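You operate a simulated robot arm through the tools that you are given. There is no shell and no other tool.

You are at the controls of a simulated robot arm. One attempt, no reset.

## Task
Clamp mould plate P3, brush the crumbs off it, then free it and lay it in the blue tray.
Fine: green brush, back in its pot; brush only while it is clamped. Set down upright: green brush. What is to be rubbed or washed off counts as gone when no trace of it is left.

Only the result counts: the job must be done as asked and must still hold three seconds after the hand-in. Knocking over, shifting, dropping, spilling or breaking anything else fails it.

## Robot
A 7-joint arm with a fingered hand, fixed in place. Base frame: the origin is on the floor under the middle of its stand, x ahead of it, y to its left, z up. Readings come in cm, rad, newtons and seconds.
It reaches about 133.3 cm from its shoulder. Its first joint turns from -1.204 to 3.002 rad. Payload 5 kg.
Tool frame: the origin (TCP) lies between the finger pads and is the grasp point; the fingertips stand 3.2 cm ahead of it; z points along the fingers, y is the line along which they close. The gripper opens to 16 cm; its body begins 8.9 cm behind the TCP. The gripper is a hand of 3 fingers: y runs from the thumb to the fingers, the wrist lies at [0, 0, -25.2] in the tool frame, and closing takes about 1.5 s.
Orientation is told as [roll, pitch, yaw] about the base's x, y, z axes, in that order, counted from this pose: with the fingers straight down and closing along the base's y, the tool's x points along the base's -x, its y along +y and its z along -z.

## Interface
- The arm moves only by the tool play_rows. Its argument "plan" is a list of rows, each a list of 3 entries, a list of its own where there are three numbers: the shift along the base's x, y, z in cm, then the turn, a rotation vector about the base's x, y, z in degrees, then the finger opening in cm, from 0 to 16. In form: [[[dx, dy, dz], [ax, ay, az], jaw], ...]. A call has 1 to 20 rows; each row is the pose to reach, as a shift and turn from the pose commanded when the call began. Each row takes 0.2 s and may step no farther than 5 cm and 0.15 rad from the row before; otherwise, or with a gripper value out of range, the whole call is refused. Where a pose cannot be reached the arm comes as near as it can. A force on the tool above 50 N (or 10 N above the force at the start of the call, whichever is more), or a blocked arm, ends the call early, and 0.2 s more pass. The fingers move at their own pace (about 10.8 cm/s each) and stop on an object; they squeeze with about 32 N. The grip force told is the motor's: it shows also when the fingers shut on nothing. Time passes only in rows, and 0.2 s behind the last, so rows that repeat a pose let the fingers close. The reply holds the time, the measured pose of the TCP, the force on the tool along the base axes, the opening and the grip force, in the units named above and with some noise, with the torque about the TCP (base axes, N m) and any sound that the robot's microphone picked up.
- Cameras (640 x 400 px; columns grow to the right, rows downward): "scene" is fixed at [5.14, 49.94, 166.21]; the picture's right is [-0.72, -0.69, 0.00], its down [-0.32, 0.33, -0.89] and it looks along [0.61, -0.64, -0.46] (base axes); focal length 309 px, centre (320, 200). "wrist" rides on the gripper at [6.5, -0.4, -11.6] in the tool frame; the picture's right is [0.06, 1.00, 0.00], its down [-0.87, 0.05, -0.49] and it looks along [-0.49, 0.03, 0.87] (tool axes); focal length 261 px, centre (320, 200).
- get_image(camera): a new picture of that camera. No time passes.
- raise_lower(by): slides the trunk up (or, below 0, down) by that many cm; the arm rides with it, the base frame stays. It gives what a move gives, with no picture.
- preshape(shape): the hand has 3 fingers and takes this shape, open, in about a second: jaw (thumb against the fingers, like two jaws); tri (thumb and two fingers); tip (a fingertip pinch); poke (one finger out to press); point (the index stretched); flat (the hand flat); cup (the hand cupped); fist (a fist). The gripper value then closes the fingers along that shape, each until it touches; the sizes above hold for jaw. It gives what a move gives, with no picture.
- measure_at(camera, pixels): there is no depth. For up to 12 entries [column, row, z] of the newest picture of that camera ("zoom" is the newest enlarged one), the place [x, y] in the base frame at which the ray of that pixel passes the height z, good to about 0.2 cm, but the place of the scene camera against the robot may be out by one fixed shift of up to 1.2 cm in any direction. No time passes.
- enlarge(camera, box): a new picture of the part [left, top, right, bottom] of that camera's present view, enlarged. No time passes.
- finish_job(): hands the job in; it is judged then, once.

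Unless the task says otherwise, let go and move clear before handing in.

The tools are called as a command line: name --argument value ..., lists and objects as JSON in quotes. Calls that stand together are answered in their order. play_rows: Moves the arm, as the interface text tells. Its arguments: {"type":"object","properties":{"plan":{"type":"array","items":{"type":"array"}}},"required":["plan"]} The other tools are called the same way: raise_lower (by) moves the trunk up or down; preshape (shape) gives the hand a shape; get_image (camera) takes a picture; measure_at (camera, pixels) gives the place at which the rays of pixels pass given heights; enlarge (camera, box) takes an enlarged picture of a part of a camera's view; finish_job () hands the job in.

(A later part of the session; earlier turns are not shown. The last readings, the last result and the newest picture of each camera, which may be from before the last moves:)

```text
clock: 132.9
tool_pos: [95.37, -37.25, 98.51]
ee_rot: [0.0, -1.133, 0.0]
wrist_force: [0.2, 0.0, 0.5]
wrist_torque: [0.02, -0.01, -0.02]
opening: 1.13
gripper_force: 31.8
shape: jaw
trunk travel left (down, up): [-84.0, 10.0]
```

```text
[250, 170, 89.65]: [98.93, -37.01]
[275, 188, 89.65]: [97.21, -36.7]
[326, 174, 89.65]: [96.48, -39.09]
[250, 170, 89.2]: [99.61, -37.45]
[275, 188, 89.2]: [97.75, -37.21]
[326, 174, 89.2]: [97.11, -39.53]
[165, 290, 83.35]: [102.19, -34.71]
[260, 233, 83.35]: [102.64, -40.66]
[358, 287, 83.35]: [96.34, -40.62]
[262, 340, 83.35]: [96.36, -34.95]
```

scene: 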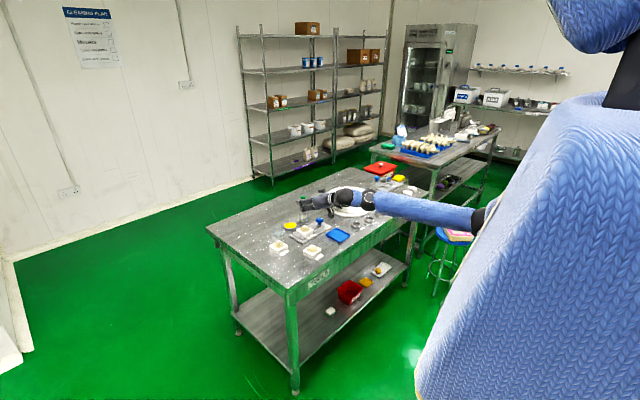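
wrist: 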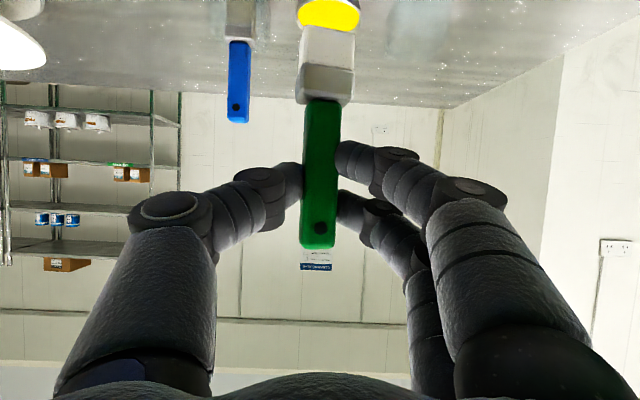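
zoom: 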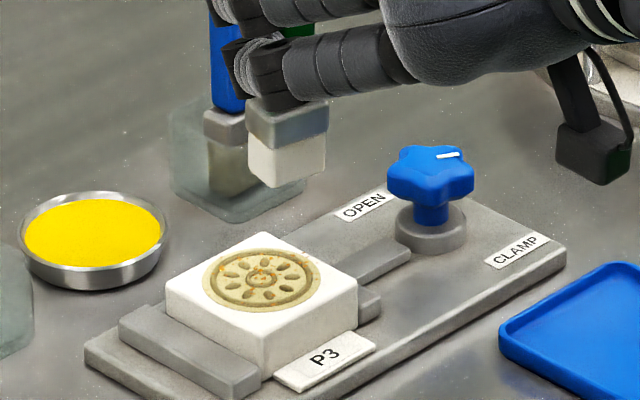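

The prediction is confirmed: bristle centre = TCP + (1.6, -0.05), bottom = TCP − 8.95. I'll lower onto the near part of the plate and find contact by force.

play_rows --plan '[[[-0.77, 0.45, -2.5], [0, 0, 0], 0], [[-0.77, 0.45, -4.5], [0, 0, 0], 0], [[-0.77, 0.45, -5.7], [0, 0, 0], 0], [[-0.77, 0.45, -6], [0, 0, 0], 0], [[-0.77, 0.45, -6], [0, 0, 0], 0]]'

enlarge --camera "scene" --box '[290, 205, 330, 240]'

```text
clock: 134.1
tool_pos: [94.54, -36.79, 92.61]
ee_rot: [0.003, -1.138, -0.001]
wrist_force: [0.7, -1.6, 10.7]
wrist_torque: [0.0, -0.13, -0.03]
opening: 1.11
gripper_force: 32.3
shape: jaw
trunk travel left (down, up): [-84.0, 10.0]
```

```text
11.43 times, centred on (310, 222) of scene
```

zoom: 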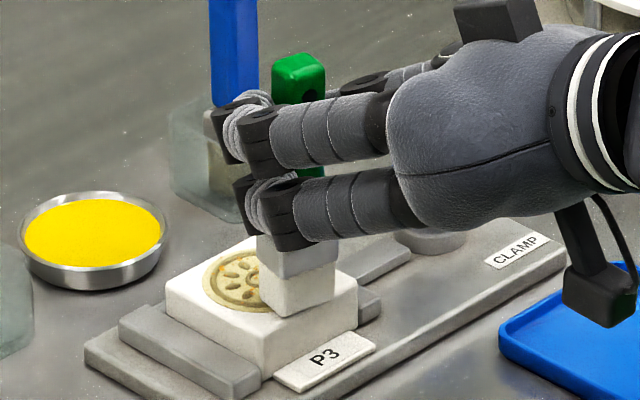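

Contact is at TCP z≈92.6 (10.7 N). I'll ease off slightly and make the first sweep in +x along the centre lane, then lift.

play_rows --plan '[[[0, 0, 0.06], [0, 0, 0], 0], [[1, 0, 0.06], [0, 0, 0], 0], [[2, 0, 0.06], [0, 0, 0], 0], [[3, 0, 0.06], [0, 0, 0], 0], [[4, 0, 0.06], [0, 0, 0], 0], [[5, 0, 0.06], [0, 0, 0], 0], [[6, 0, 0.06], [0, 0, 0], 0], [[6.6, 0, 0.1], [0, 0, 0], 0], [[6.6, 0, 1.5], [0, 0, 0], 0], [[3.3, 0, 3.5], [0, 0, 0], 0], [[0, 0, 4], [0, 0, 0], 0], [[0, 0, 4], [0, 0, 0], 0]]'

enlarge --camera "scene" --box '[290, 210, 330, 240]'

```text
clock: 136.7
tool_pos: [94.6, -36.65, 96.41]
ee_rot: [-0.001, -1.135, 0.0]
wrist_force: [-0.2, 0.3, -0.2]
wrist_torque: [0.0, -0.03, 0.03]
opening: 1.12
gripper_force: 31.9
shape: jaw
trunk travel left (down, up): [-84.0, 10.0]
```

```text
13.33 times, centred on (310, 225) of scene
```

zoom: 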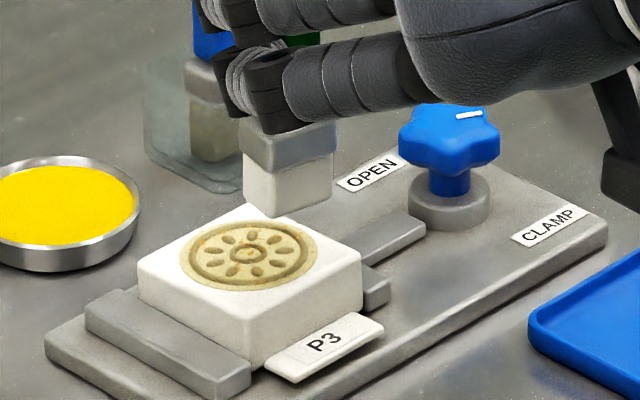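

The centre lane is nearly clean, and the plate and knob haven't moved. I'll sweep two more lanes on the +y side.

play_rows --plan '[[[0, 1.2, -2.8], [0, 0, 0], 0], [[0, 1.2, -3.94], [0, 0, 0], 0], [[1.3, 1.2, -3.94], [0, 0, 0], 0], [[2.6, 1.2, -3.94], [0, 0, 0], 0], [[3.9, 1.2, -3.94], [0, 0, 0], 0], [[5.2, 1.2, -3.94], [0, 0, 0], 0], [[6.6, 1.2, -3.94], [0, 0, 0], 0], [[6.6, 1.2, -1], [0, 0, 0], 0], [[3.3, 1.8, 0], [0, 0, 0], 0], [[0, 2.3, -1], [0, 0, 0], 0], [[0, 2.3, -3], [0, 0, 0], 0], [[0, 2.3, -3.94], [0, 0, 0], 0], [[1.3, 2.3, -3.94], [0, 0, 0], 0], [[2.6, 2.3, -3.94], [0, 0, 0], 0], [[3.9, 2.3, -3.94], [0, 0, 0], 0], [[5.2, 2.3, -3.94], [0, 0, 0], 0], [[6.6, 2.3, -3.94], [0, 0, 0], 0], [[6.6, 2.3, -1], [0, 0, 0], 0], [[3.3, 1.2, 0], [0, 0, 0], 0], [[0, 0, 0], [0, 0, 0], 0]]'

enlarge --camera "scene" --box '[290, 210, 330, 240]'

```text
clock: 140.9
tool_pos: [94.47, -36.64, 96.52]
ee_rot: [0.003, -1.137, 0.001]
wrist_force: [0.3, -0.6, -1.0]
wrist_torque: [-0.03, 0.01, -0.01]
opening: 1.13
gripper_force: 32.0
shape: jaw
trunk travel left (down, up): [-84.0, 10.0]
```

```text
13.33 times, centred on (310, 225) of scene
```

zoom: 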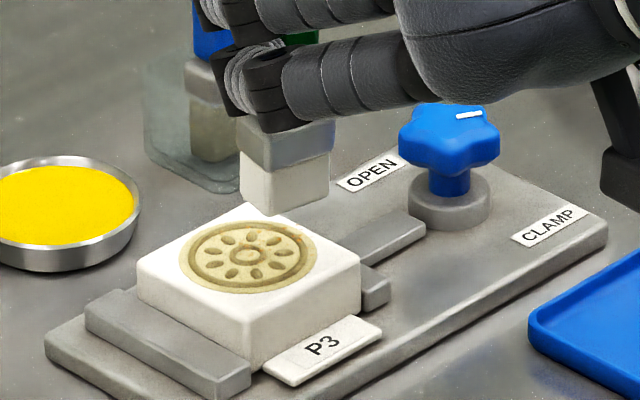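

The +y half is clean. Now the two lanes on the -y side.

play_rows --plan '[[[0, -1.2, -2.8], [0, 0, 0], 0], [[0, -1.2, -3.94], [0, 0, 0], 0], [[1.3, -1.2, -3.94], [0, 0, 0], 0], [[2.6, -1.2, -3.94], [0, 0, 0], 0], [[3.9, -1.2, -3.94], [0, 0, 0], 0], [[5.2, -1.2, -3.94], [0, 0, 0], 0], [[6.6, -1.2, -3.94], [0, 0, 0], 0], [[6.6, -1.2, -1], [0, 0, 0], 0], [[3.3, -1.8, 0], [0, 0, 0], 0], [[0, -2.3, -1], [0, 0, 0], 0], [[0, -2.3, -3], [0, 0, 0], 0], [[0, -2.3, -3.94], [0, 0, 0], 0], [[1.3, -2.3, -3.94], [0, 0, 0], 0], [[2.6, -2.3, -3.94], [0, 0, 0], 0], [[3.9, -2.3, -3.94], [0, 0, 0], 0], [[5.2, -2.3, -3.94], [0, 0, 0], 0], [[6.6, -2.3, -3.94], [0, 0, 0], 0], [[6.6, -2.3, -1], [0, 0, 0], 0], [[3.3, -1.2, 0], [0, 0, 0], 0], [[0, 0, 0], [0, 0, 0], 0]]'

enlarge --camera "scene" --box '[290, 210, 330, 240]'

```text
clock: 145.1
tool_pos: [94.46, -36.66, 96.69]
ee_rot: [0.001, -1.136, -0.001]
wrist_force: [0.4, 0.3, -1.5]
wrist_torque: [-0.02, 0.03, 0.0]
opening: 1.1
gripper_force: 32.2
shape: jaw
trunk travel left (down, up): [-84.0, 10.0]
```

```text
13.33 times, centred on (310, 225) of scene
```

zoom: 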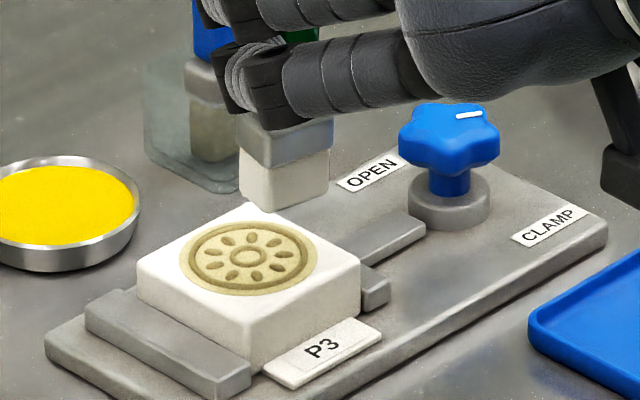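

The relief looks clean now. I'll zoom in much closer to look for faint leftovers.

enlarge --camera "scene" --box '[297, 223, 314, 236]'

enlarge --camera "scene" --box '[300, 221, 310, 229]'

```text
16.00 times, centred on (306, 230) of scene
```

zoom: 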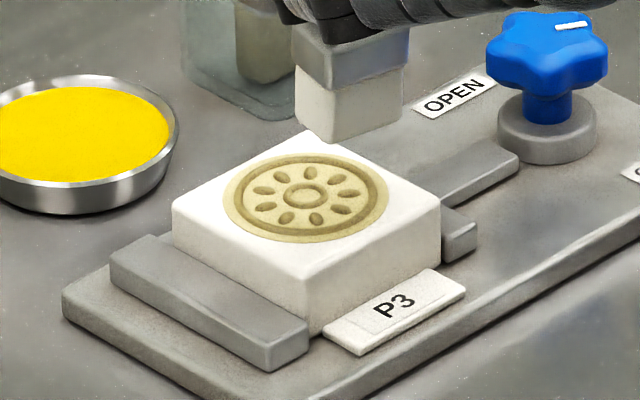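

```text
16.00 times, centred on (305, 225) of scene
```

zoom: 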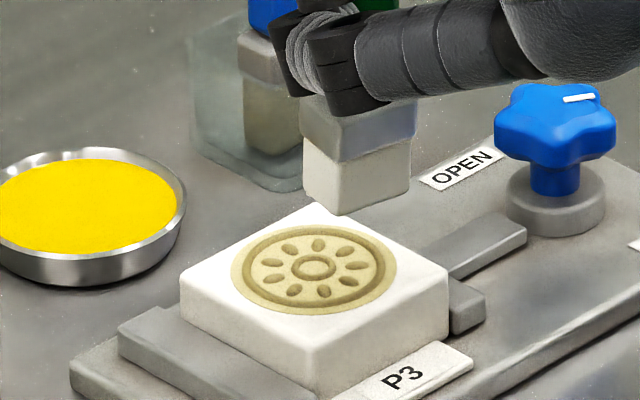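

It looks clean even at high zoom. To be thorough I'll sweep once more on intermediate lanes, starting slightly nearer the -x edge.

play_rows --plan '[[[-0.4, -0.6, -2.8], [0, 0, 0], 0], [[-0.4, -0.6, -3.96], [0, 0, 0], 0], [[1, -0.6, -3.96], [0, 0, 0], 0], [[2.4, -0.6, -3.96], [0, 0, 0], 0], [[3.8, -0.6, -3.96], [0, 0, 0], 0], [[5.2, -0.6, -3.96], [0, 0, 0], 0], [[6.6, -0.6, -3.96], [0, 0, 0], 0], [[6.6, -0.6, -1], [0, 0, 0], 0], [[3.3, 0, 0], [0, 0, 0], 0], [[-0.4, 0.6, -1], [0, 0, 0], 0], [[-0.4, 0.6, -3], [0, 0, 0], 0], [[-0.4, 0.6, -3.96], [0, 0, 0], 0], [[1, 0.6, -3.96], [0, 0, 0], 0], [[2.4, 0.6, -3.96], [0, 0, 0], 0], [[3.8, 0.6, -3.96], [0, 0, 0], 0], [[5.2, 0.6, -3.96], [0, 0, 0], 0], [[6.6, 0.6, -3.96], [0, 0, 0], 0], [[6.6, 0.6, -1], [0, 0, 0], 0], [[3.3, 0.3, 0], [0, 0, 0], 0], [[0, 0, 0], [0, 0, 0], 0]]'

play_rows --plan '[[[-0.4, 1.7, -2.8], [0, 0, 0], 0], [[-0.4, 1.7, -3.96], [0, 0, 0], 0], [[1, 1.7, -3.96], [0, 0, 0], 0], [[2.4, 1.7, -3.96], [0, 0, 0], 0], [[3.8, 1.7, -3.96], [0, 0, 0], 0], [[5.2, 1.7, -3.96], [0, 0, 0], 0], [[6.6, 1.7, -3.96], [0, 0, 0], 0], [[6.6, 1.7, -1], [0, 0, 0], 0], [[3.3, 2.2, 0], [0, 0, 0], 0], [[-0.4, 2.6, -1], [0, 0, 0], 0], [[-0.4, 2.6, -3], [0, 0, 0], 0], [[-0.4, 2.6, -3.96], [0, 0, 0], 0], [[1, 2.6, -3.96], [0, 0, 0], 0], [[2.4, 2.6, -3.96], [0, 0, 0], 0], [[3.8, 2.6, -3.96], [0, 0, 0], 0], [[5.2, 2.6, -3.96], [0, 0, 0], 0], [[6.6, 2.6, -3.96], [0, 0, 0], 0], [[6.6, 2.6, -1], [0, 0, 0], 0], [[3.3, 1.3, 0], [0, 0, 0], 0], [[0, 0, 0], [0, 0, 0], 0]]'

play_rows --plan '[[[-0.4, -1.7, -2.8], [0, 0, 0], 0], [[-0.4, -1.7, -3.96], [0, 0, 0], 0], [[1, -1.7, -3.96], [0, 0, 0], 0], [[2.4, -1.7, -3.96], [0, 0, 0], 0], [[3.8, -1.7, -3.96], [0, 0, 0], 0], [[5.2, -1.7, -3.96], [0, 0, 0], 0], [[6.6, -1.7, -3.96], [0, 0, 0], 0], [[6.6, -1.7, -1], [0, 0, 0], 0], [[3.3, -2.2, 0], [0, 0, 0], 0], [[-0.4, -2.6, -1], [0, 0, 0], 0], [[-0.4, -2.6, -3], [0, 0, 0], 0], [[-0.4, -2.6, -3.96], [0, 0, 0], 0], [[1, -2.6, -3.96], [0, 0, 0], 0], [[2.4, -2.6, -3.96], [0, 0, 0], 0], [[3.8, -2.6, -3.96], [0, 0, 0], 0], [[5.2, -2.6, -3.96], [0, 0, 0], 0], [[6.6, -2.6, -3.96], [0, 0, 0], 0], [[6.6, -2.6, -1], [0, 0, 0], 0], [[3.3, -1.3, 0], [0, 0, 0], 0], [[0, 0, 0], [0, 0, 0], 0]]'

enlarge --camera "scene" --box '[297, 218, 317, 236]'

```text
clock: 149.3
tool_pos: [94.46, -36.64, 96.48]
ee_rot: [0.001, -1.137, 0.0]
wrist_force: [-0.8, -1.1, 0.3]
wrist_torque: [-0.03, 0.01, 0.02]
opening: 1.13
gripper_force: 31.9
shape: jaw
trunk travel left (down, up): [-84.0, 10.0]
```

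```text
clock: 153.5
tool_pos: [94.43, -36.77, 96.46]
ee_rot: [0.002, -1.136, -0.001]
wrist_force: [0.6, -0.1, -0.1]
wrist_torque: [0.0, 0.03, -0.01]
opening: 1.09
gripper_force: 32.1
shape: jaw
trunk travel left (down, up): [-84.0, 10.0]
```

```text
clock: 157.7
tool_pos: [94.4, -36.75, 96.3]
ee_rot: [0.001, -1.137, 0.0]
wrist_force: [0.3, 0.1, 0.7]
wrist_torque: [-0.01, 0.0, 0.01]
opening: 1.12
gripper_force: 31.6
shape: jaw
trunk travel left (down, up): [-84.0, 10.0]
```

```text
16.00 times, centred on (307, 227) of scene
```

zoom: 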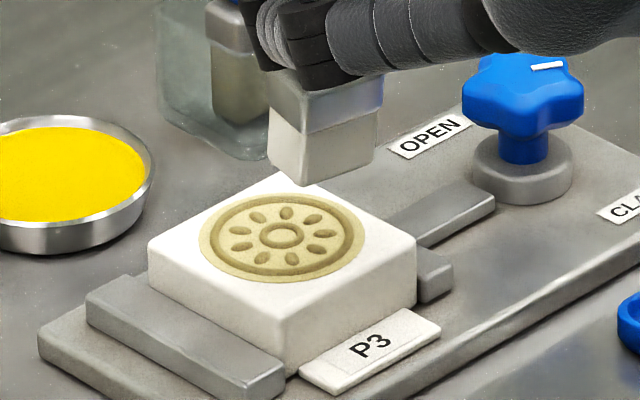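

P3 is clean all over and still clamped. Before returning the brush I'll check that it hasn't shifted in the hand, using the bristle corners.

measure_at --camera "zoom" --pixels '[[268, 160, 87.35], [304, 186, 87.35], [375, 156, 87.35], [148, 243, 83.35], [290, 172, 83.35], [417, 240, 83.35], [277, 322, 83.35]]'

get_image --camera "wrist"

```text
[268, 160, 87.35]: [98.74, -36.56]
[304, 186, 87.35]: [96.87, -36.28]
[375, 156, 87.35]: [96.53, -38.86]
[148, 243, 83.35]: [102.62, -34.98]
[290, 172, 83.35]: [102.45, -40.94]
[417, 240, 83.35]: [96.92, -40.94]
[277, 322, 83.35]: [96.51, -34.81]
```

```text
taken
```

wrist: 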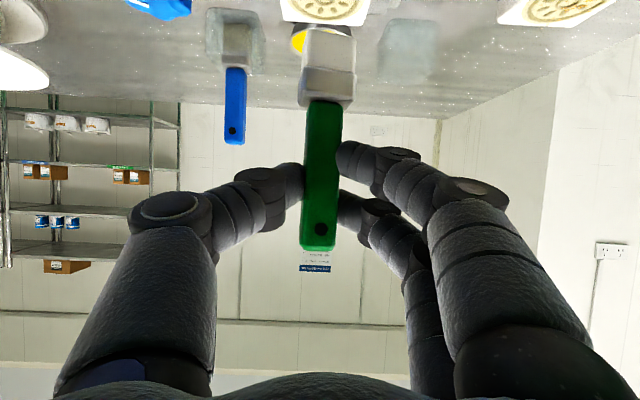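

The brush hasn't shifted in the hand (within about 0.4 cm of the prediction). I'll carry it back above its pot, lined up with where it stood.

play_rows --plan '[[[0, 0, 2.1], [0, 0, 0], 0], [[2.5, 1.7, 2.1], [0, 0, 0], 0], [[5, 3.4, 2.1], [0, 0, 0], 0], [[7.5, 5.1, 2.1], [0, 0, 0], 0], [[10, 6.8, 2.1], [0, 0, 0], 0], [[12.8, 8.45, 2.1], [0, 0, 0], 0], [[12.8, 8.45, 2.1], [0, 0, 0], 0], [[12.8, 8.45, 2.1], [0, 0, 0], 0]]'

enlarge --camera "scene" --box '[257, 200, 302, 242]'

get_image --camera "wrist"

```text
clock: 159.5
tool_pos: [107.47, -28.17, 98.53]
ee_rot: [-0.001, -1.136, 0.002]
wrist_force: [-0.6, -0.7, -0.4]
wrist_torque: [0.01, 0.02, -0.01]
opening: 1.09
gripper_force: 32.5
shape: jaw
trunk travel left (down, up): [-84.0, 10.0]
```

```text
9.52 times, centred on (280, 221) of scene
```

zoom: 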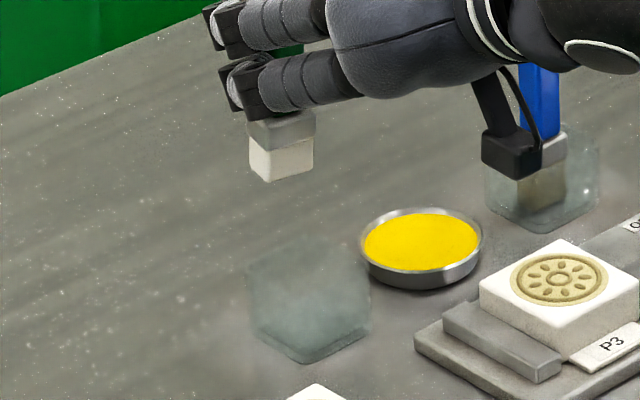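

```text
taken
```

wrist: 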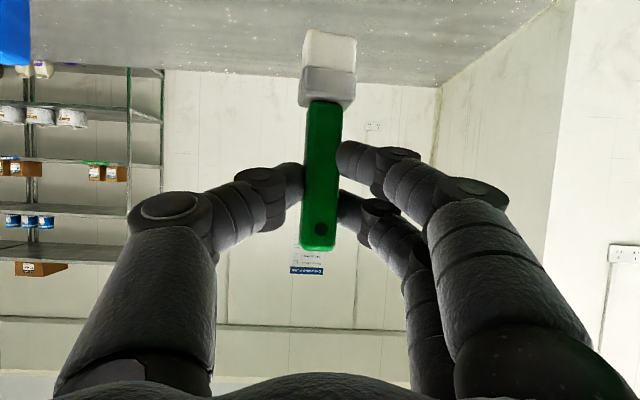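

Lined up over the pot. I'll lower the brush in with a small correction, watching the side forces.

play_rows --plan '[[[-0.35, -0.12, -1.5], [0, 0, 0], 0], [[-0.35, -0.12, -3], [0, 0, 0], 0], [[-0.35, -0.12, -4.5], [0, 0, 0], 0], [[-0.35, -0.12, -6], [0, 0, 0], 0], [[-0.35, -0.12, -7.5], [0, 0, 0], 0], [[-0.35, -0.12, -7.5], [0, 0, 0], 0]]'

enlarge --camera "scene" --box '[257, 200, 302, 242]'

```text
clock: 160.9
tool_pos: [106.95, -28.33, 91.12]
ee_rot: [0.001, -1.135, 0.001]
wrist_force: [0.5, 0.2, -0.7]
wrist_torque: [0.0, 0.01, 0.03]
opening: 1.12
gripper_force: 32.3
shape: jaw
trunk travel left (down, up): [-84.0, 10.0]
```

```text
9.52 times, centred on (280, 221) of scene
```

zoom: 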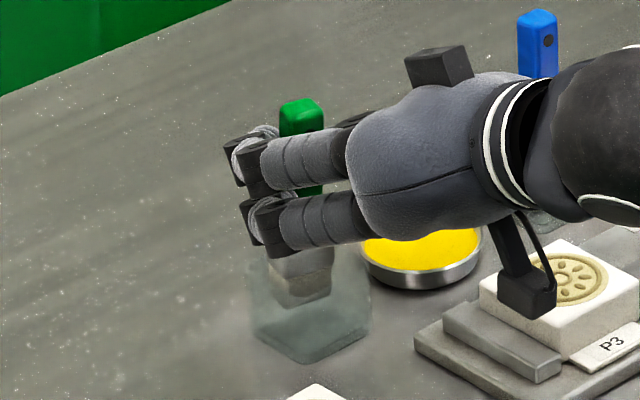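

The bristles are inside the pot with no side force. I'll lower in small steps until it stands on the floor.

play_rows --plan '[[[0.1, 0, -0.6], [0, 0, 0], 0], [[0.1, 0, -1.2], [0, 0, 0], 0], [[0.1, 0, -1.5], [0, 0, 0], 0], [[0.1, 0, -1.65], [0, 0, 0], 0]]'

```text
clock: 161.9
tool_pos: [107.03, -28.51, 89.38]
ee_rot: [0.002, -1.137, -0.002]
wrist_force: [0.0, 0.8, 0.5]
wrist_torque: [0.0, -0.02, 0.02]
opening: 1.11
gripper_force: 31.7
shape: jaw
trunk travel left (down, up): [-84.0, 10.0]
```

play_rows --plan '[[[0, 0, -0.15], [0, 0, 0], 0], [[0, 0, -0.3], [0, 0, 0], 0]]'

```text
clock: 162.5
tool_pos: [106.99, -28.37, 89.33]
ee_rot: [0.002, -1.138, -0.001]
wrist_force: [0.7, 1.4, 10.2]
wrist_torque: [-0.09, -0.19, 0.06]
opening: 1.14
gripper_force: 31.7
shape: jaw
trunk travel left (down, up): [-84.0, 10.0]
```

It's standing (10 N). I'll ease off, open the fingers evenly, and check that the brush stays upright before retreating.

play_rows --plan '[[[0, 0, 0.15], [0, 0, 0], 0.5], [[0, 0, 0.15], [0, 0, 0], 1.5], [[0, 0, 0.15], [0, 0, 0], 2.5], [[0, 0, 0.15], [0, 0, 0], 4], [[0, 0, 0.15], [0, 0, 0], 5], [[0, 0, 0.15], [0, 0, 0], 5]]'

enlarge --camera "wrist" --box '[220, 0, 420, 260]'

enlarge --camera "scene" --box '[257, 200, 302, 242]'

```text
clock: 163.9
tool_pos: [107.0, -28.41, 89.26]
ee_rot: [0.001, -1.137, 0.0]
wrist_force: [-0.2, -0.1, 0.8]
wrist_torque: [-0.02, 0.0, -0.02]
opening: 4.96
gripper_force: 0.1
shape: jaw
trunk travel left (down, up): [-84.0, 10.0]
```

```text
1.54 times, centred on (320, 130) of wrist
```

zoom: 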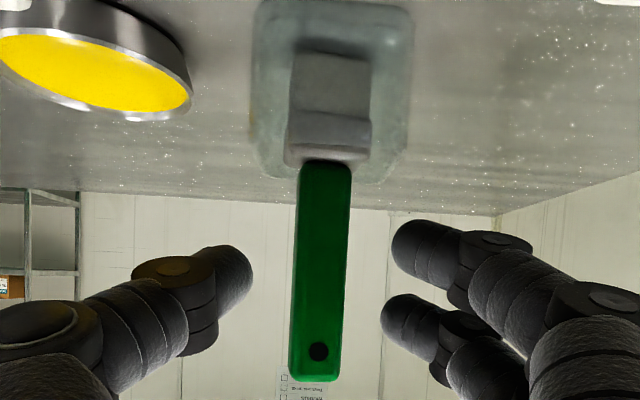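

```text
9.52 times, centred on (280, 221) of scene
```

zoom: 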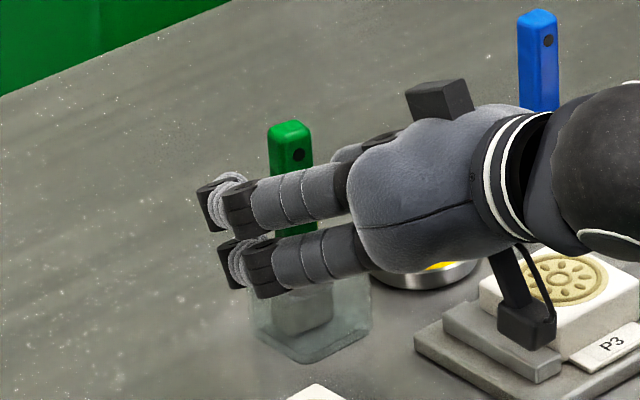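

The brush stands upright in its pot. I'll retreat back and up, clear of the handle, then check the state.

play_rows --plan '[[[-1.5, 0, 0.7], [0, 0, 0], 5], [[-3.5, 0, 2], [0, 0, 0], 5], [[-5.5, 0, 4], [0, 0, 0], 5], [[-6, 0, 8], [0, 0, 0], 5], [[-6, 0, 12], [0, 0, 0], 5], [[-6, 0, 13], [0, 0, 0], 5], [[-6, 0, 13], [0, 0, 0], 5]]'

enlarge --camera "scene" --box '[255, 190, 345, 250]'

get_image --camera "scene"

```text
clock: 165.5
tool_pos: [101.09, -28.48, 102.33]
ee_rot: [0.001, -1.134, 0.001]
wrist_force: [0.8, -0.3, -0.4]
wrist_torque: [-0.02, 0.03, 0.03]
opening: 4.95
gripper_force: 0.1
shape: jaw
trunk travel left (down, up): [-84.0, 10.0]
```

```text
6.67 times, centred on (300, 220) of scene
```

zoom: 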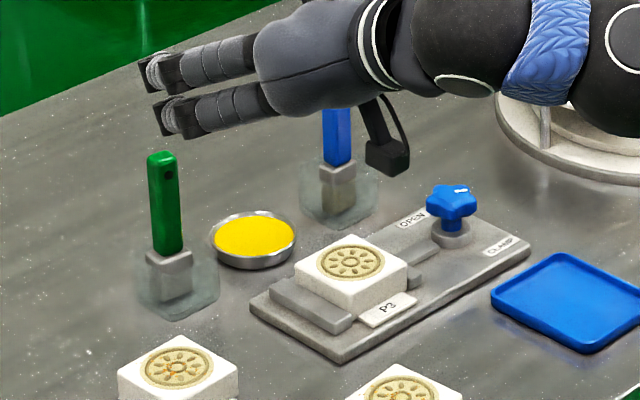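

```text
taken
```

scene: 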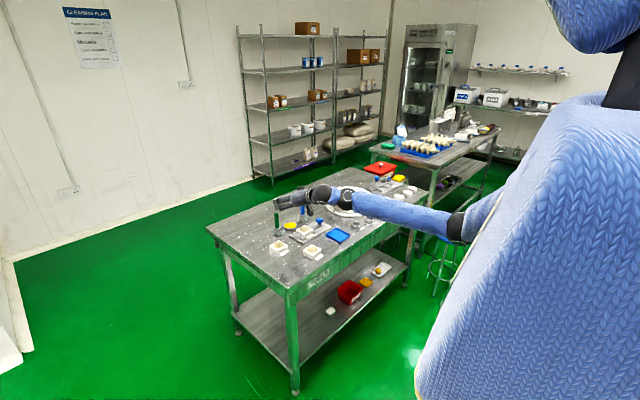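

The green brush is back upright in its pot, and P3 is clean and clamped. Now I'll free the clamp: raise the trunk back up and bring the hand upright above the knob at a safe height.

raise_lower --by 10

play_rows --plan '[[[-0.3, -2, -0.5], [0, 8, 0], 7], [[-0.6, -4, -1], [0, 16, 0], 7], [[-0.9, -6, -1.5], [0, 24, 0], 7], [[-1.2, -8, -2], [0, 32, 0], 7], [[-1.5, -10, -3], [0, 40, 0], 7], [[-1.8, -12, -4], [0, 48, 0], 7], [[-2.1, -14, -5], [0, 56, 0], 7], [[-2.4, -16, -6], [0, 62, 0], 7], [[-2.7, -18, -7], [0, 65, 0], 7], [[-2.7, -19, -8], [0, 65, 0], 7], [[-2.7, -19, -8], [0, 65, 0], 7]]'

get_image --camera "wrist"

get_image --camera "scene"

```text
clock: 166.8
tool_pos: [101.21, -28.33, 112.2]
ee_rot: [-0.002, -1.136, 0.0]
wrist_force: [1.2, -1.0, 0.1]
wrist_torque: [0.01, -0.01, -0.01]
opening: 4.95
gripper_force: 0.1
shape: jaw
trunk travel left (down, up): [-94.0, 0.0]
```

```text
clock: 169.2
tool_pos: [98.37, -47.61, 104.25]
ee_rot: [-0.002, -0.002, -0.001]
wrist_force: [0.2, -0.4, -0.5]
wrist_torque: [-0.01, 0.0, 0.01]
opening: 7.0
gripper_force: 0.1
shape: jaw
trunk travel left (down, up): [-94.0, 0.0]
```

```text
taken
```

wrist: 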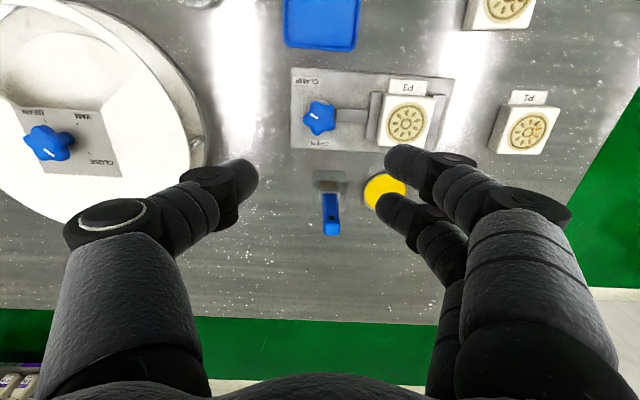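

```text
taken
```

scene: 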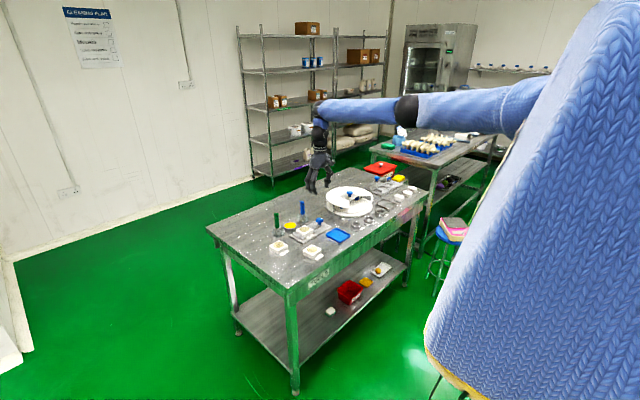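

The hand is upright above the knob. From this top view I'll double-check P3's face for leftovers and read the knob angle.

enlarge --camera "wrist" --box '[370, 85, 442, 157]'

enlarge --camera "wrist" --box '[285, 60, 385, 160]'

```text
5.56 times, centred on (406, 121) of wrist
```

zoom: 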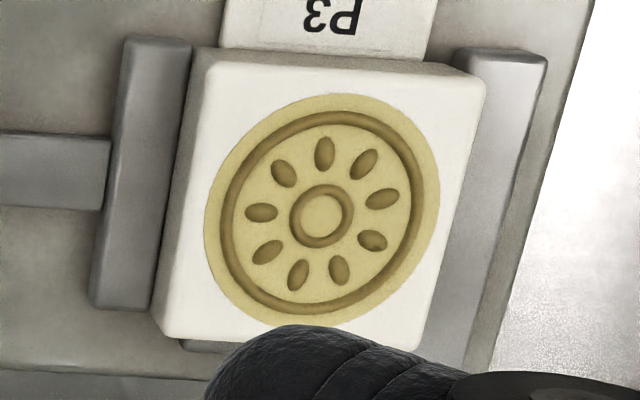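

```text
4.00 times, centred on (335, 110) of wrist
```

zoom: 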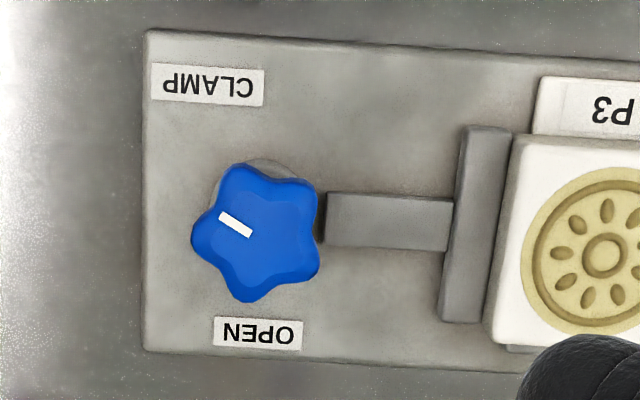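

P3's face is spotless, and the knob mark is at about -123°. I'll rotate to yaw -33° so the thumb meets a valley, and come down to just above the knob.

play_rows --plan '[[[0, 0.1, -3], [0, 0, -8.2], 7], [[0.03, 0.15, -6], [0, 0, -16.4], 7], [[0.03, 0.15, -9], [0, 0, -24.6], 7], [[0.03, 0.15, -12], [0, 0, -32.8], 7], [[0.03, 0.15, -13.5], [0, 0, -32.8], 7], [[0.03, 0.15, -13.5], [0, 0, -32.8], 7]]'

get_image --camera "wrist"

enlarge --camera "wrist" --box '[240, 100, 400, 230]'

```text
clock: 170.6
tool_pos: [98.31, -47.42, 90.61]
ee_rot: [0.0, 0.0, -0.573]
wrist_force: [-0.6, 0.5, -0.5]
wrist_torque: [0.02, -0.01, -0.03]
opening: 6.96
gripper_force: 0.0
shape: jaw
trunk travel left (down, up): [-94.0, 0.0]
```

```text
taken
```

wrist: 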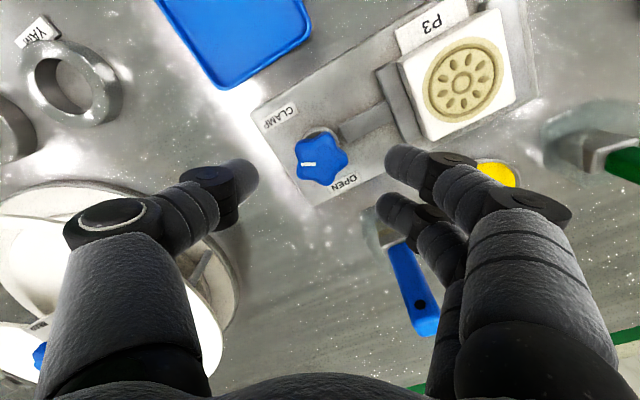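

```text
3.08 times, centred on (320, 165) of wrist
```

zoom: 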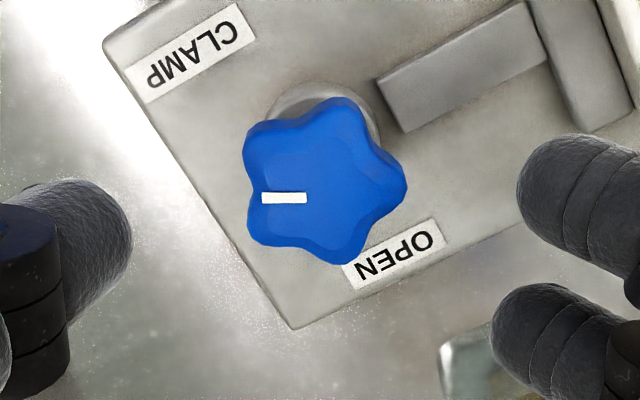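

The mark points straight at the thumb, so a valley faces it, and the fingers clear the blue brush. I'll go down and grip.

play_rows --plan '[[[0.1, 0, -2], [0, 0, 0], 7], [[0.1, 0, -4.1], [0, 0, 0], 7], [[0.1, 0, -4.1], [0, 0, 0], 5], [[0.1, 0, -4.1], [0, 0, 0], 4], [[0.1, 0, -4.1], [0, 0, 0], 3], [[0.1, 0, -4.1], [0, 0, 0], 2], [[0.1, 0, -4.1], [0, 0, 0], 2], [[0.1, 0, -4.1], [0, 0, 0], 2]]'

enlarge --camera "wrist" --box '[220, 110, 420, 260]'

```text
clock: 172.4
tool_pos: [98.29, -47.51, 86.6]
ee_rot: [-0.002, -0.001, -0.571]
wrist_force: [-3.7, -4.2, -2.9]
wrist_torque: [-0.12, 0.07, -0.03]
opening: 2.51
gripper_force: 31.6
shape: jaw
trunk travel left (down, up): [-94.0, 0.0]
```

```text
2.67 times, centred on (320, 185) of wrist
```

zoom: 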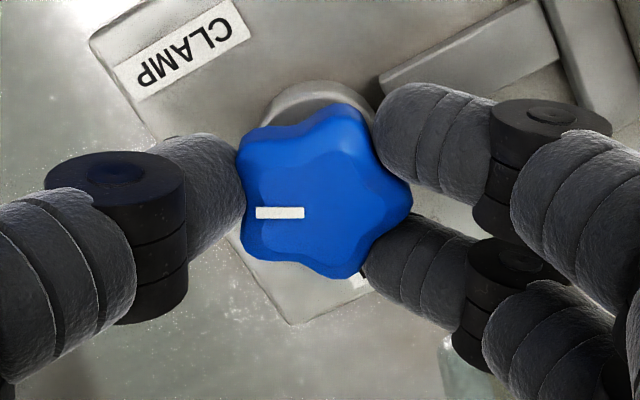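

The grip interlocks well (32 N). I'll turn counter-clockwise 72° towards OPEN.

play_rows --plan '[[[0, 0, 0], [0, 0, 8], 2], [[0, 0, 0], [0, 0, 16], 2], [[0, 0, 0], [0, 0, 24], 2], [[0, 0, 0], [0, 0, 32], 2], [[0, 0, 0], [0, 0, 40], 2], [[0, 0, 0], [0, 0, 48], 2], [[0, 0, 0], [0, 0, 56], 2], [[0, 0, 0], [0, 0, 64], 2], [[0, 0, 0], [0, 0, 72], 2], [[0, 0, 0], [0, 0, 72], 2]]'

enlarge --camera "wrist" --box '[220, 80, 480, 260]'

enlarge --camera "scene" --box '[290, 205, 340, 245]'

```text
clock: 174.6
tool_pos: [98.43, -47.56, 86.55]
ee_rot: [0.001, -0.001, 0.683]
wrist_force: [-6.3, -17.2, -2.3]
wrist_torque: [-0.36, 0.06, 0.0]
opening: 2.44
gripper_force: 32.2
shape: jaw
trunk travel left (down, up): [-94.0, 0.0]
```

```text
2.22 times, centred on (350, 170) of wrist
```

zoom: 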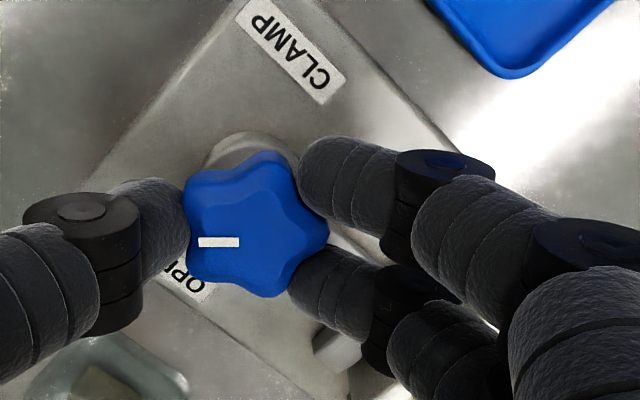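

```text
10.00 times, centred on (315, 225) of scene
```

zoom: 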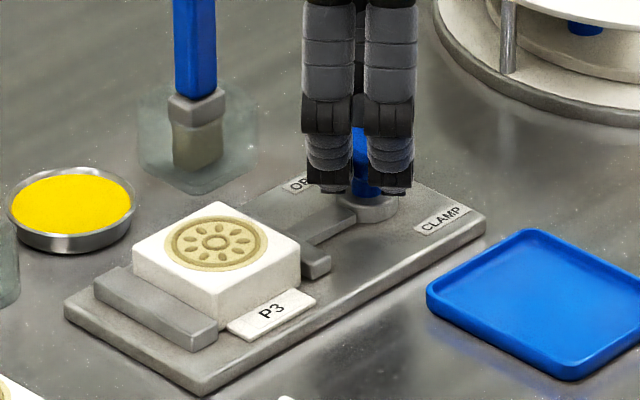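

The jaw is backing off the plate. I'll release, lift, turn the hand back, and re-grip for the remaining ~50°.

play_rows --plan '[[[0, 0, 0], [0, 0, 0], 4], [[0, 0, 0], [0, 0, 0], 6], [[0, 0, 0], [0, 0, 0], 7], [[0, 0, 0], [0, 0, 0], 7], [[0, 0, 3], [0, 0, 0], 7], [[0, 0, 5.5], [0, 0, 0], 7], [[0, 0, 5.5], [0, 0, -8], 7], [[0, 0, 5.5], [0, 0, -16], 7], [[0, 0, 5.5], [0, 0, -24], 7], [[0, 0, 5.5], [0, 0, -32], 7], [[0, 0, 5.5], [0, 0, -40], 7], [[0, 0, 5.5], [0, 0, -48], 7], [[0, 0, 5.5], [0, 0, -56], 7], [[0, 0, 5.5], [0, 0, -64], 7], [[0, 0, 5.5], [0, 0, -72], 7], [[0, 0, 5.5], [0, 0, -72], 7]]'

enlarge --camera "wrist" --box '[240, 60, 480, 240]'

```text
clock: 178.0
tool_pos: [98.45, -47.4, 92.08]
ee_rot: [0.0, -0.002, -0.573]
wrist_force: [-0.6, 0.4, 0.4]
wrist_torque: [0.0, 0.0, 0.01]
opening: 6.97
gripper_force: 0.0
shape: jaw
trunk travel left (down, up): [-94.0, 0.0]
```

```text
2.22 times, centred on (360, 150) of wrist
```

zoom: 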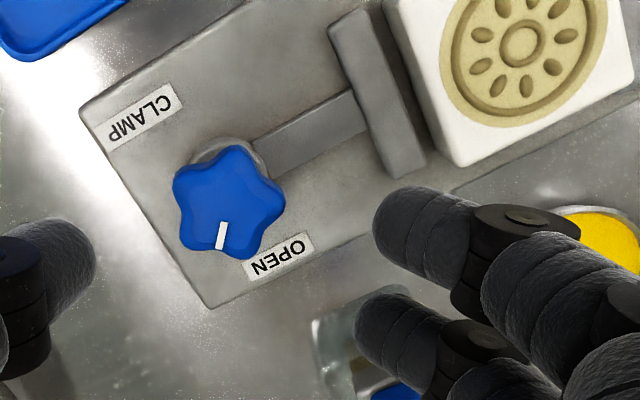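

There's now a gap between jaw and plate, with the mark about 50° short of OPEN. I'll grip again and turn the rest.

play_rows --plan '[[[-0.03, -0.05, -2.8], [0, 0, 0], 7], [[-0.03, -0.05, -5.5], [0, 0, 0], 7], [[-0.03, -0.05, -5.5], [0, 0, 0], 5], [[-0.03, -0.05, -5.5], [0, 0, 0], 4], [[-0.03, -0.05, -5.5], [0, 0, 0], 3], [[-0.03, -0.05, -5.5], [0, 0, 0], 2], [[-0.03, -0.05, -5.5], [0, 0, 0], 2], [[-0.03, -0.05, -5.5], [0, 0, 0], 2]]'

play_rows --plan '[[[0, 0, 0], [0, 0, 8], 2], [[0, 0, 0], [0, 0, 16], 2], [[0, 0, 0], [0, 0, 24], 2], [[0, 0, 0], [0, 0, 32], 2], [[0, 0, 0], [0, 0, 40], 2], [[0, 0, 0], [0, 0, 48], 2], [[0, 0, 0], [0, 0, 51], 2], [[0, 0, 0], [0, 0, 51], 2]]'

enlarge --camera "wrist" --box '[220, 80, 480, 260]'

```text
clock: 179.8
tool_pos: [98.52, -47.42, 86.62]
ee_rot: [0.0, 0.0, -0.573]
wrist_force: [-2.8, -5.1, -0.9]
wrist_torque: [-0.11, 0.08, 0.0]
opening: 2.56
gripper_force: 32.1
shape: jaw
trunk travel left (down, up): [-94.0, 0.0]
```

```text
clock: 181.6
tool_pos: [98.46, -47.5, 86.57]
ee_rot: [0.001, -0.001, 0.317]
wrist_force: [-3.3, -9.2, -1.7]
wrist_torque: [-0.22, 0.09, -0.75]
opening: 2.51
gripper_force: 32.1
shape: jaw
trunk travel left (down, up): [-94.0, 0.0]
```

```text
2.22 times, centred on (350, 170) of wrist
```

zoom: 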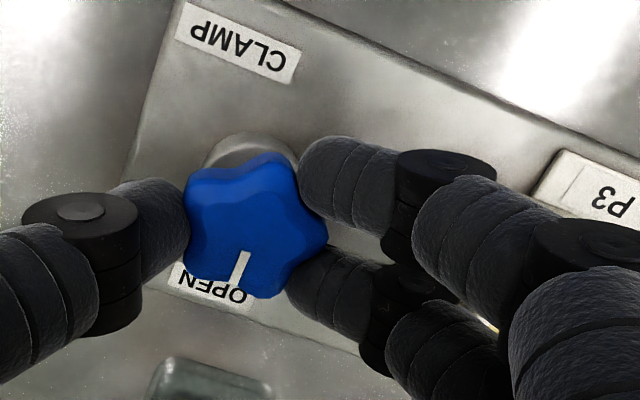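

The mark is on OPEN with the stop felt (-0.75 N·m). I'll let go of the knob, lift, and turn the hand to yaw +90° above P3.

play_rows --plan '[[[0, 0, 0], [0, 0, 0], 4], [[0, 0, 0], [0, 0, 0], 6], [[0, 0, 0], [0, 0, 0], 7], [[0, 0, 0], [0, 0, 0], 7], [[0, 0, 3], [0, 0, 0], 7], [[0, 0, 6], [0, 0, 0], 7], [[0, 0, 10], [0, 0, 0], 8], [[0, 1, 13], [0, 0, 8], 8.8], [[0, 2, 14], [0, 0, 16], 8.8], [[0, 3, 14], [0, 0, 24], 8.8], [[0, 4.5, 14], [0, 0, 32], 8.8], [[0, 6, 14], [0, 0, 40], 8.8], [[0, 7.5, 14], [0, 0, 48], 8.8], [[0, 9, 14], [0, 0, 56], 8.8], [[0, 10, 14], [0, 0, 64], 8.8], [[0, 10.6, 14], [0, 0, 71.8], 8.8], [[0, 10.6, 14], [0, 0, 71.8], 8.8]]'

get_image --camera "wrist"

enlarge --camera "wrist" --box '[230, 50, 410, 170]'

```text
clock: 185.2
tool_pos: [98.6, -36.87, 100.52]
ee_rot: [0.0, -0.003, 1.572]
wrist_force: [0.8, -0.1, -0.1]
wrist_torque: [0.01, -0.04, 0.02]
opening: 8.8
gripper_force: 0.1
shape: jaw
out of reach, approached as far as the arm can: row 8
trunk travel left (down, up): [-94.0, 0.0]
```

```text
taken
```

wrist: 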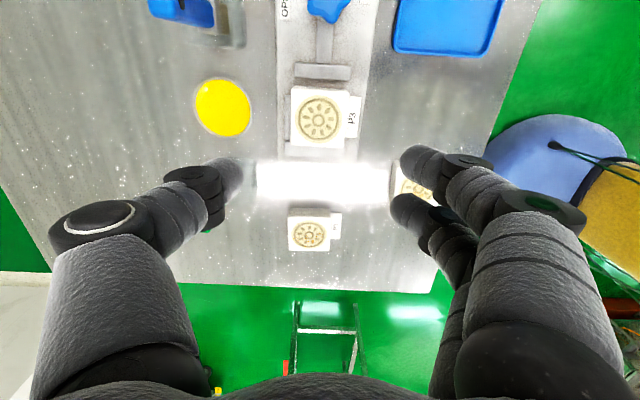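

```text
3.33 times, centred on (320, 110) of wrist
```

zoom: 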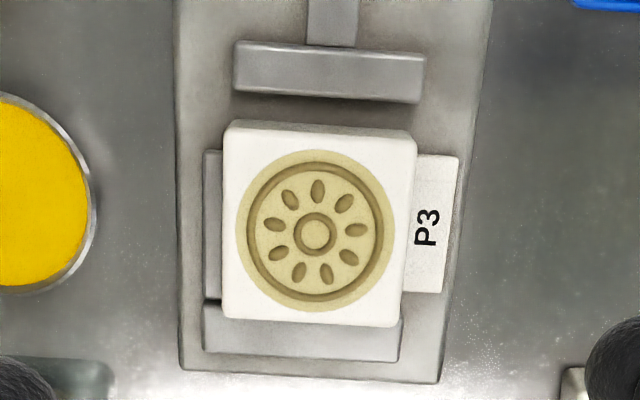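

P3 is clean and free, with the jaw fully back. I'll measure the plate's pose for the pick.

measure_at --camera "zoom" --pixels '[[223, 133, 83.35], [417, 143, 83.35], [402, 328, 83.35], [224, 320, 83.35], [315, 234, 83.35], [205, 200, 81.8], [222, 220, 83.35], [410, 235, 83.35]]'

```text
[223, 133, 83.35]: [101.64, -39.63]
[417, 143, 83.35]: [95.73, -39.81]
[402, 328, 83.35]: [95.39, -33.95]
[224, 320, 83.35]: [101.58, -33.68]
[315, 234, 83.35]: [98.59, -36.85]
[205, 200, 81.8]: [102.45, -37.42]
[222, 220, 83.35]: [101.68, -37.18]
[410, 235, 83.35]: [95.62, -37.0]
```

P3's centre is (98.6, -36.8), directly under the hand. I'll descend to just above and then to grip height, above the short wall.

play_rows --plan '[[[0, 0, -4], [0, 0, 0], 8.8], [[0, 0, -8], [0, 0, 0], 8.8], [[0, 0, -11.5], [0, 0, 0], 8.8], [[0, 0, -13.5], [0, 0, 0], 8.8], [[0, 0, -15], [0, 0, 0], 8.8], [[0, 0, -15], [0, 0, 0], 8.8]]'

enlarge --camera "wrist" --box '[220, 80, 420, 260]'

enlarge --camera "scene" --box '[280, 205, 340, 250]'

```text
clock: 186.6
tool_pos: [98.31, -36.86, 85.71]
ee_rot: [-0.001, 0.0, 1.57]
wrist_force: [0.1, -0.3, 0.3]
wrist_torque: [0.02, 0.0, 0.01]
opening: 8.77
gripper_force: 0.0
shape: jaw
trunk travel left (down, up): [-94.0, 0.0]
```

```text
2.22 times, centred on (320, 170) of wrist
```

zoom: 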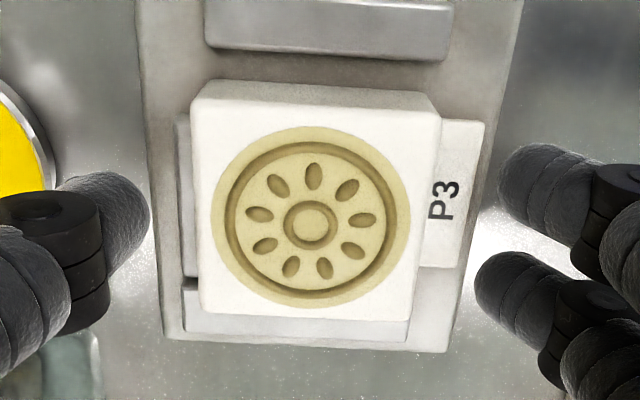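

```text
8.89 times, centred on (310, 228) of scene
```

zoom: 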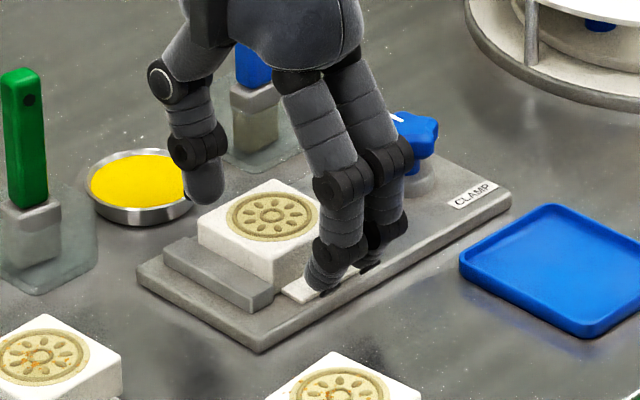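

P3 sits between thumb and fingers. I'll adjust slightly and close on it.

play_rows --plan '[[[0.15, 0, -0.15], [0, 0, 0], 7.5], [[0.15, 0, -0.15], [0, 0, 0], 6.5], [[0.15, 0, -0.15], [0, 0, 0], 5.5], [[0.15, 0, -0.15], [0, 0, 0], 4.5], [[0.15, 0, -0.15], [0, 0, 0], 4], [[0.15, 0, -0.15], [0, 0, 0], 4], [[0.15, 0, -0.15], [0, 0, 0], 4]]'

enlarge --camera "wrist" --box '[220, 80, 420, 260]'

```text
clock: 188.2
tool_pos: [98.49, -36.81, 85.49]
ee_rot: [0.001, -0.002, 1.571]
wrist_force: [0.1, -0.1, -0.2]
wrist_torque: [-0.02, 0.02, 0.01]
opening: 5.32
gripper_force: 32.3
shape: jaw
trunk travel left (down, up): [-94.0, 0.0]
```

```text
2.22 times, centred on (320, 170) of wrist
```

zoom: 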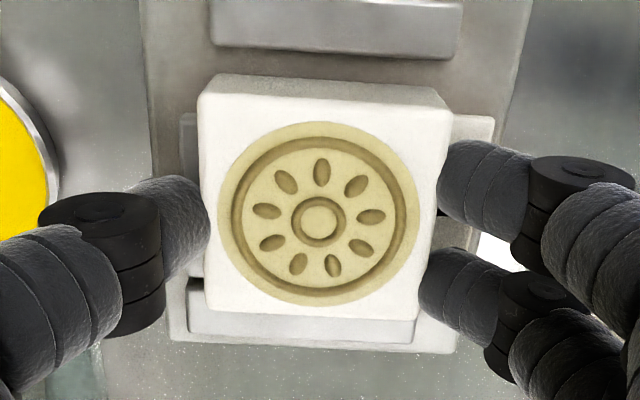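

Gripped with 32 N at an opening of 5.32, the same as before. I'll lift it straight out of the nest.

play_rows --plan '[[[0, 0, 0.6], [0, 0, 0], 4], [[0, 0, 1.6], [0, 0, 0], 4], [[0, 0, 3.5], [0, 0, 0], 4], [[0, 0, 6], [0, 0, 0], 4], [[0, 0, 7.5], [0, 0, 0], 4], [[0, 0, 7.5], [0, 0, 0], 4]]'

get_image --camera "wrist"

enlarge --camera "wrist" --box '[230, 80, 410, 260]'

enlarge --camera "scene" --box '[270, 195, 350, 255]'

```text
clock: 189.6
tool_pos: [98.61, -36.76, 92.92]
ee_rot: [0.001, -0.001, 1.57]
wrist_force: [0.2, -0.4, -1.4]
wrist_torque: [0.0, 0.0, 0.0]
opening: 5.34
gripper_force: 31.5
shape: jaw
trunk travel left (down, up): [-94.0, 0.0]
```

```text
taken
```

wrist: 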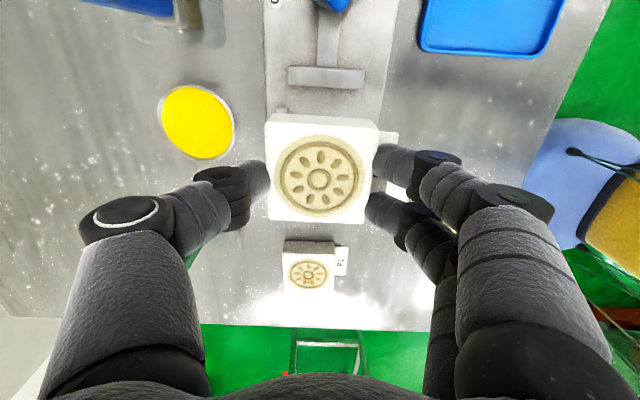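

```text
2.22 times, centred on (320, 170) of wrist
```

zoom: 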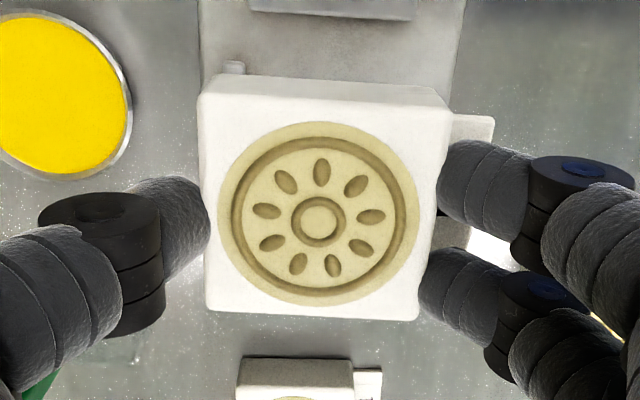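

```text
6.67 times, centred on (310, 225) of scene
```

zoom: 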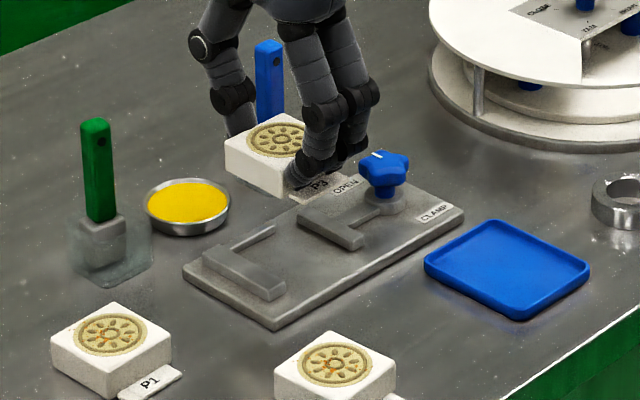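

The plate is up with its label. I'll measure its offset in the hand and the tray's position for a centred placement.

enlarge --camera "wrist" --box '[230, 80, 410, 260]'

measure_at --camera "zoom" --pixels '[[199, 98, 90.78], [451, 108, 90.78], [419, 320, 90.78], [207, 310, 90.78], [318, 222, 90.78]]'

measure_at --camera "wrist" --pixels '[[418, 48, 80.8], [543, 58, 80.8], [418, 48, 81.2], [543, 58, 81.2]]'

```text
2.22 times, centred on (320, 170) of wrist
```

zoom: 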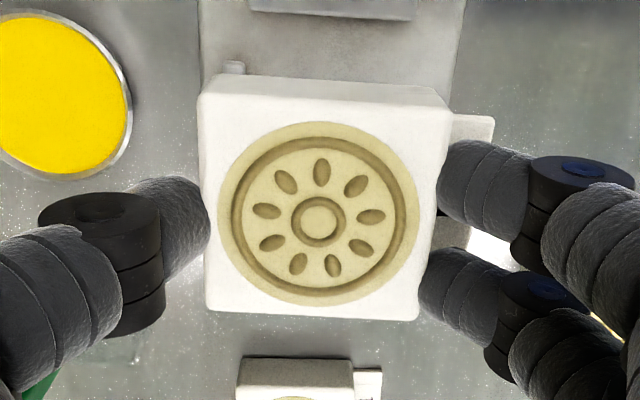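

```text
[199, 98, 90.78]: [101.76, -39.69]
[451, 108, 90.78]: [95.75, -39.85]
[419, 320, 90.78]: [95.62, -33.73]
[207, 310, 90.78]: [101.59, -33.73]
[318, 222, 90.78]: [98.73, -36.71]
```

```text
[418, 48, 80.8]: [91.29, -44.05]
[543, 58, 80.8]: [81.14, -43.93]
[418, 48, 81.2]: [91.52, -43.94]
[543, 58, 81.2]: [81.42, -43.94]
```

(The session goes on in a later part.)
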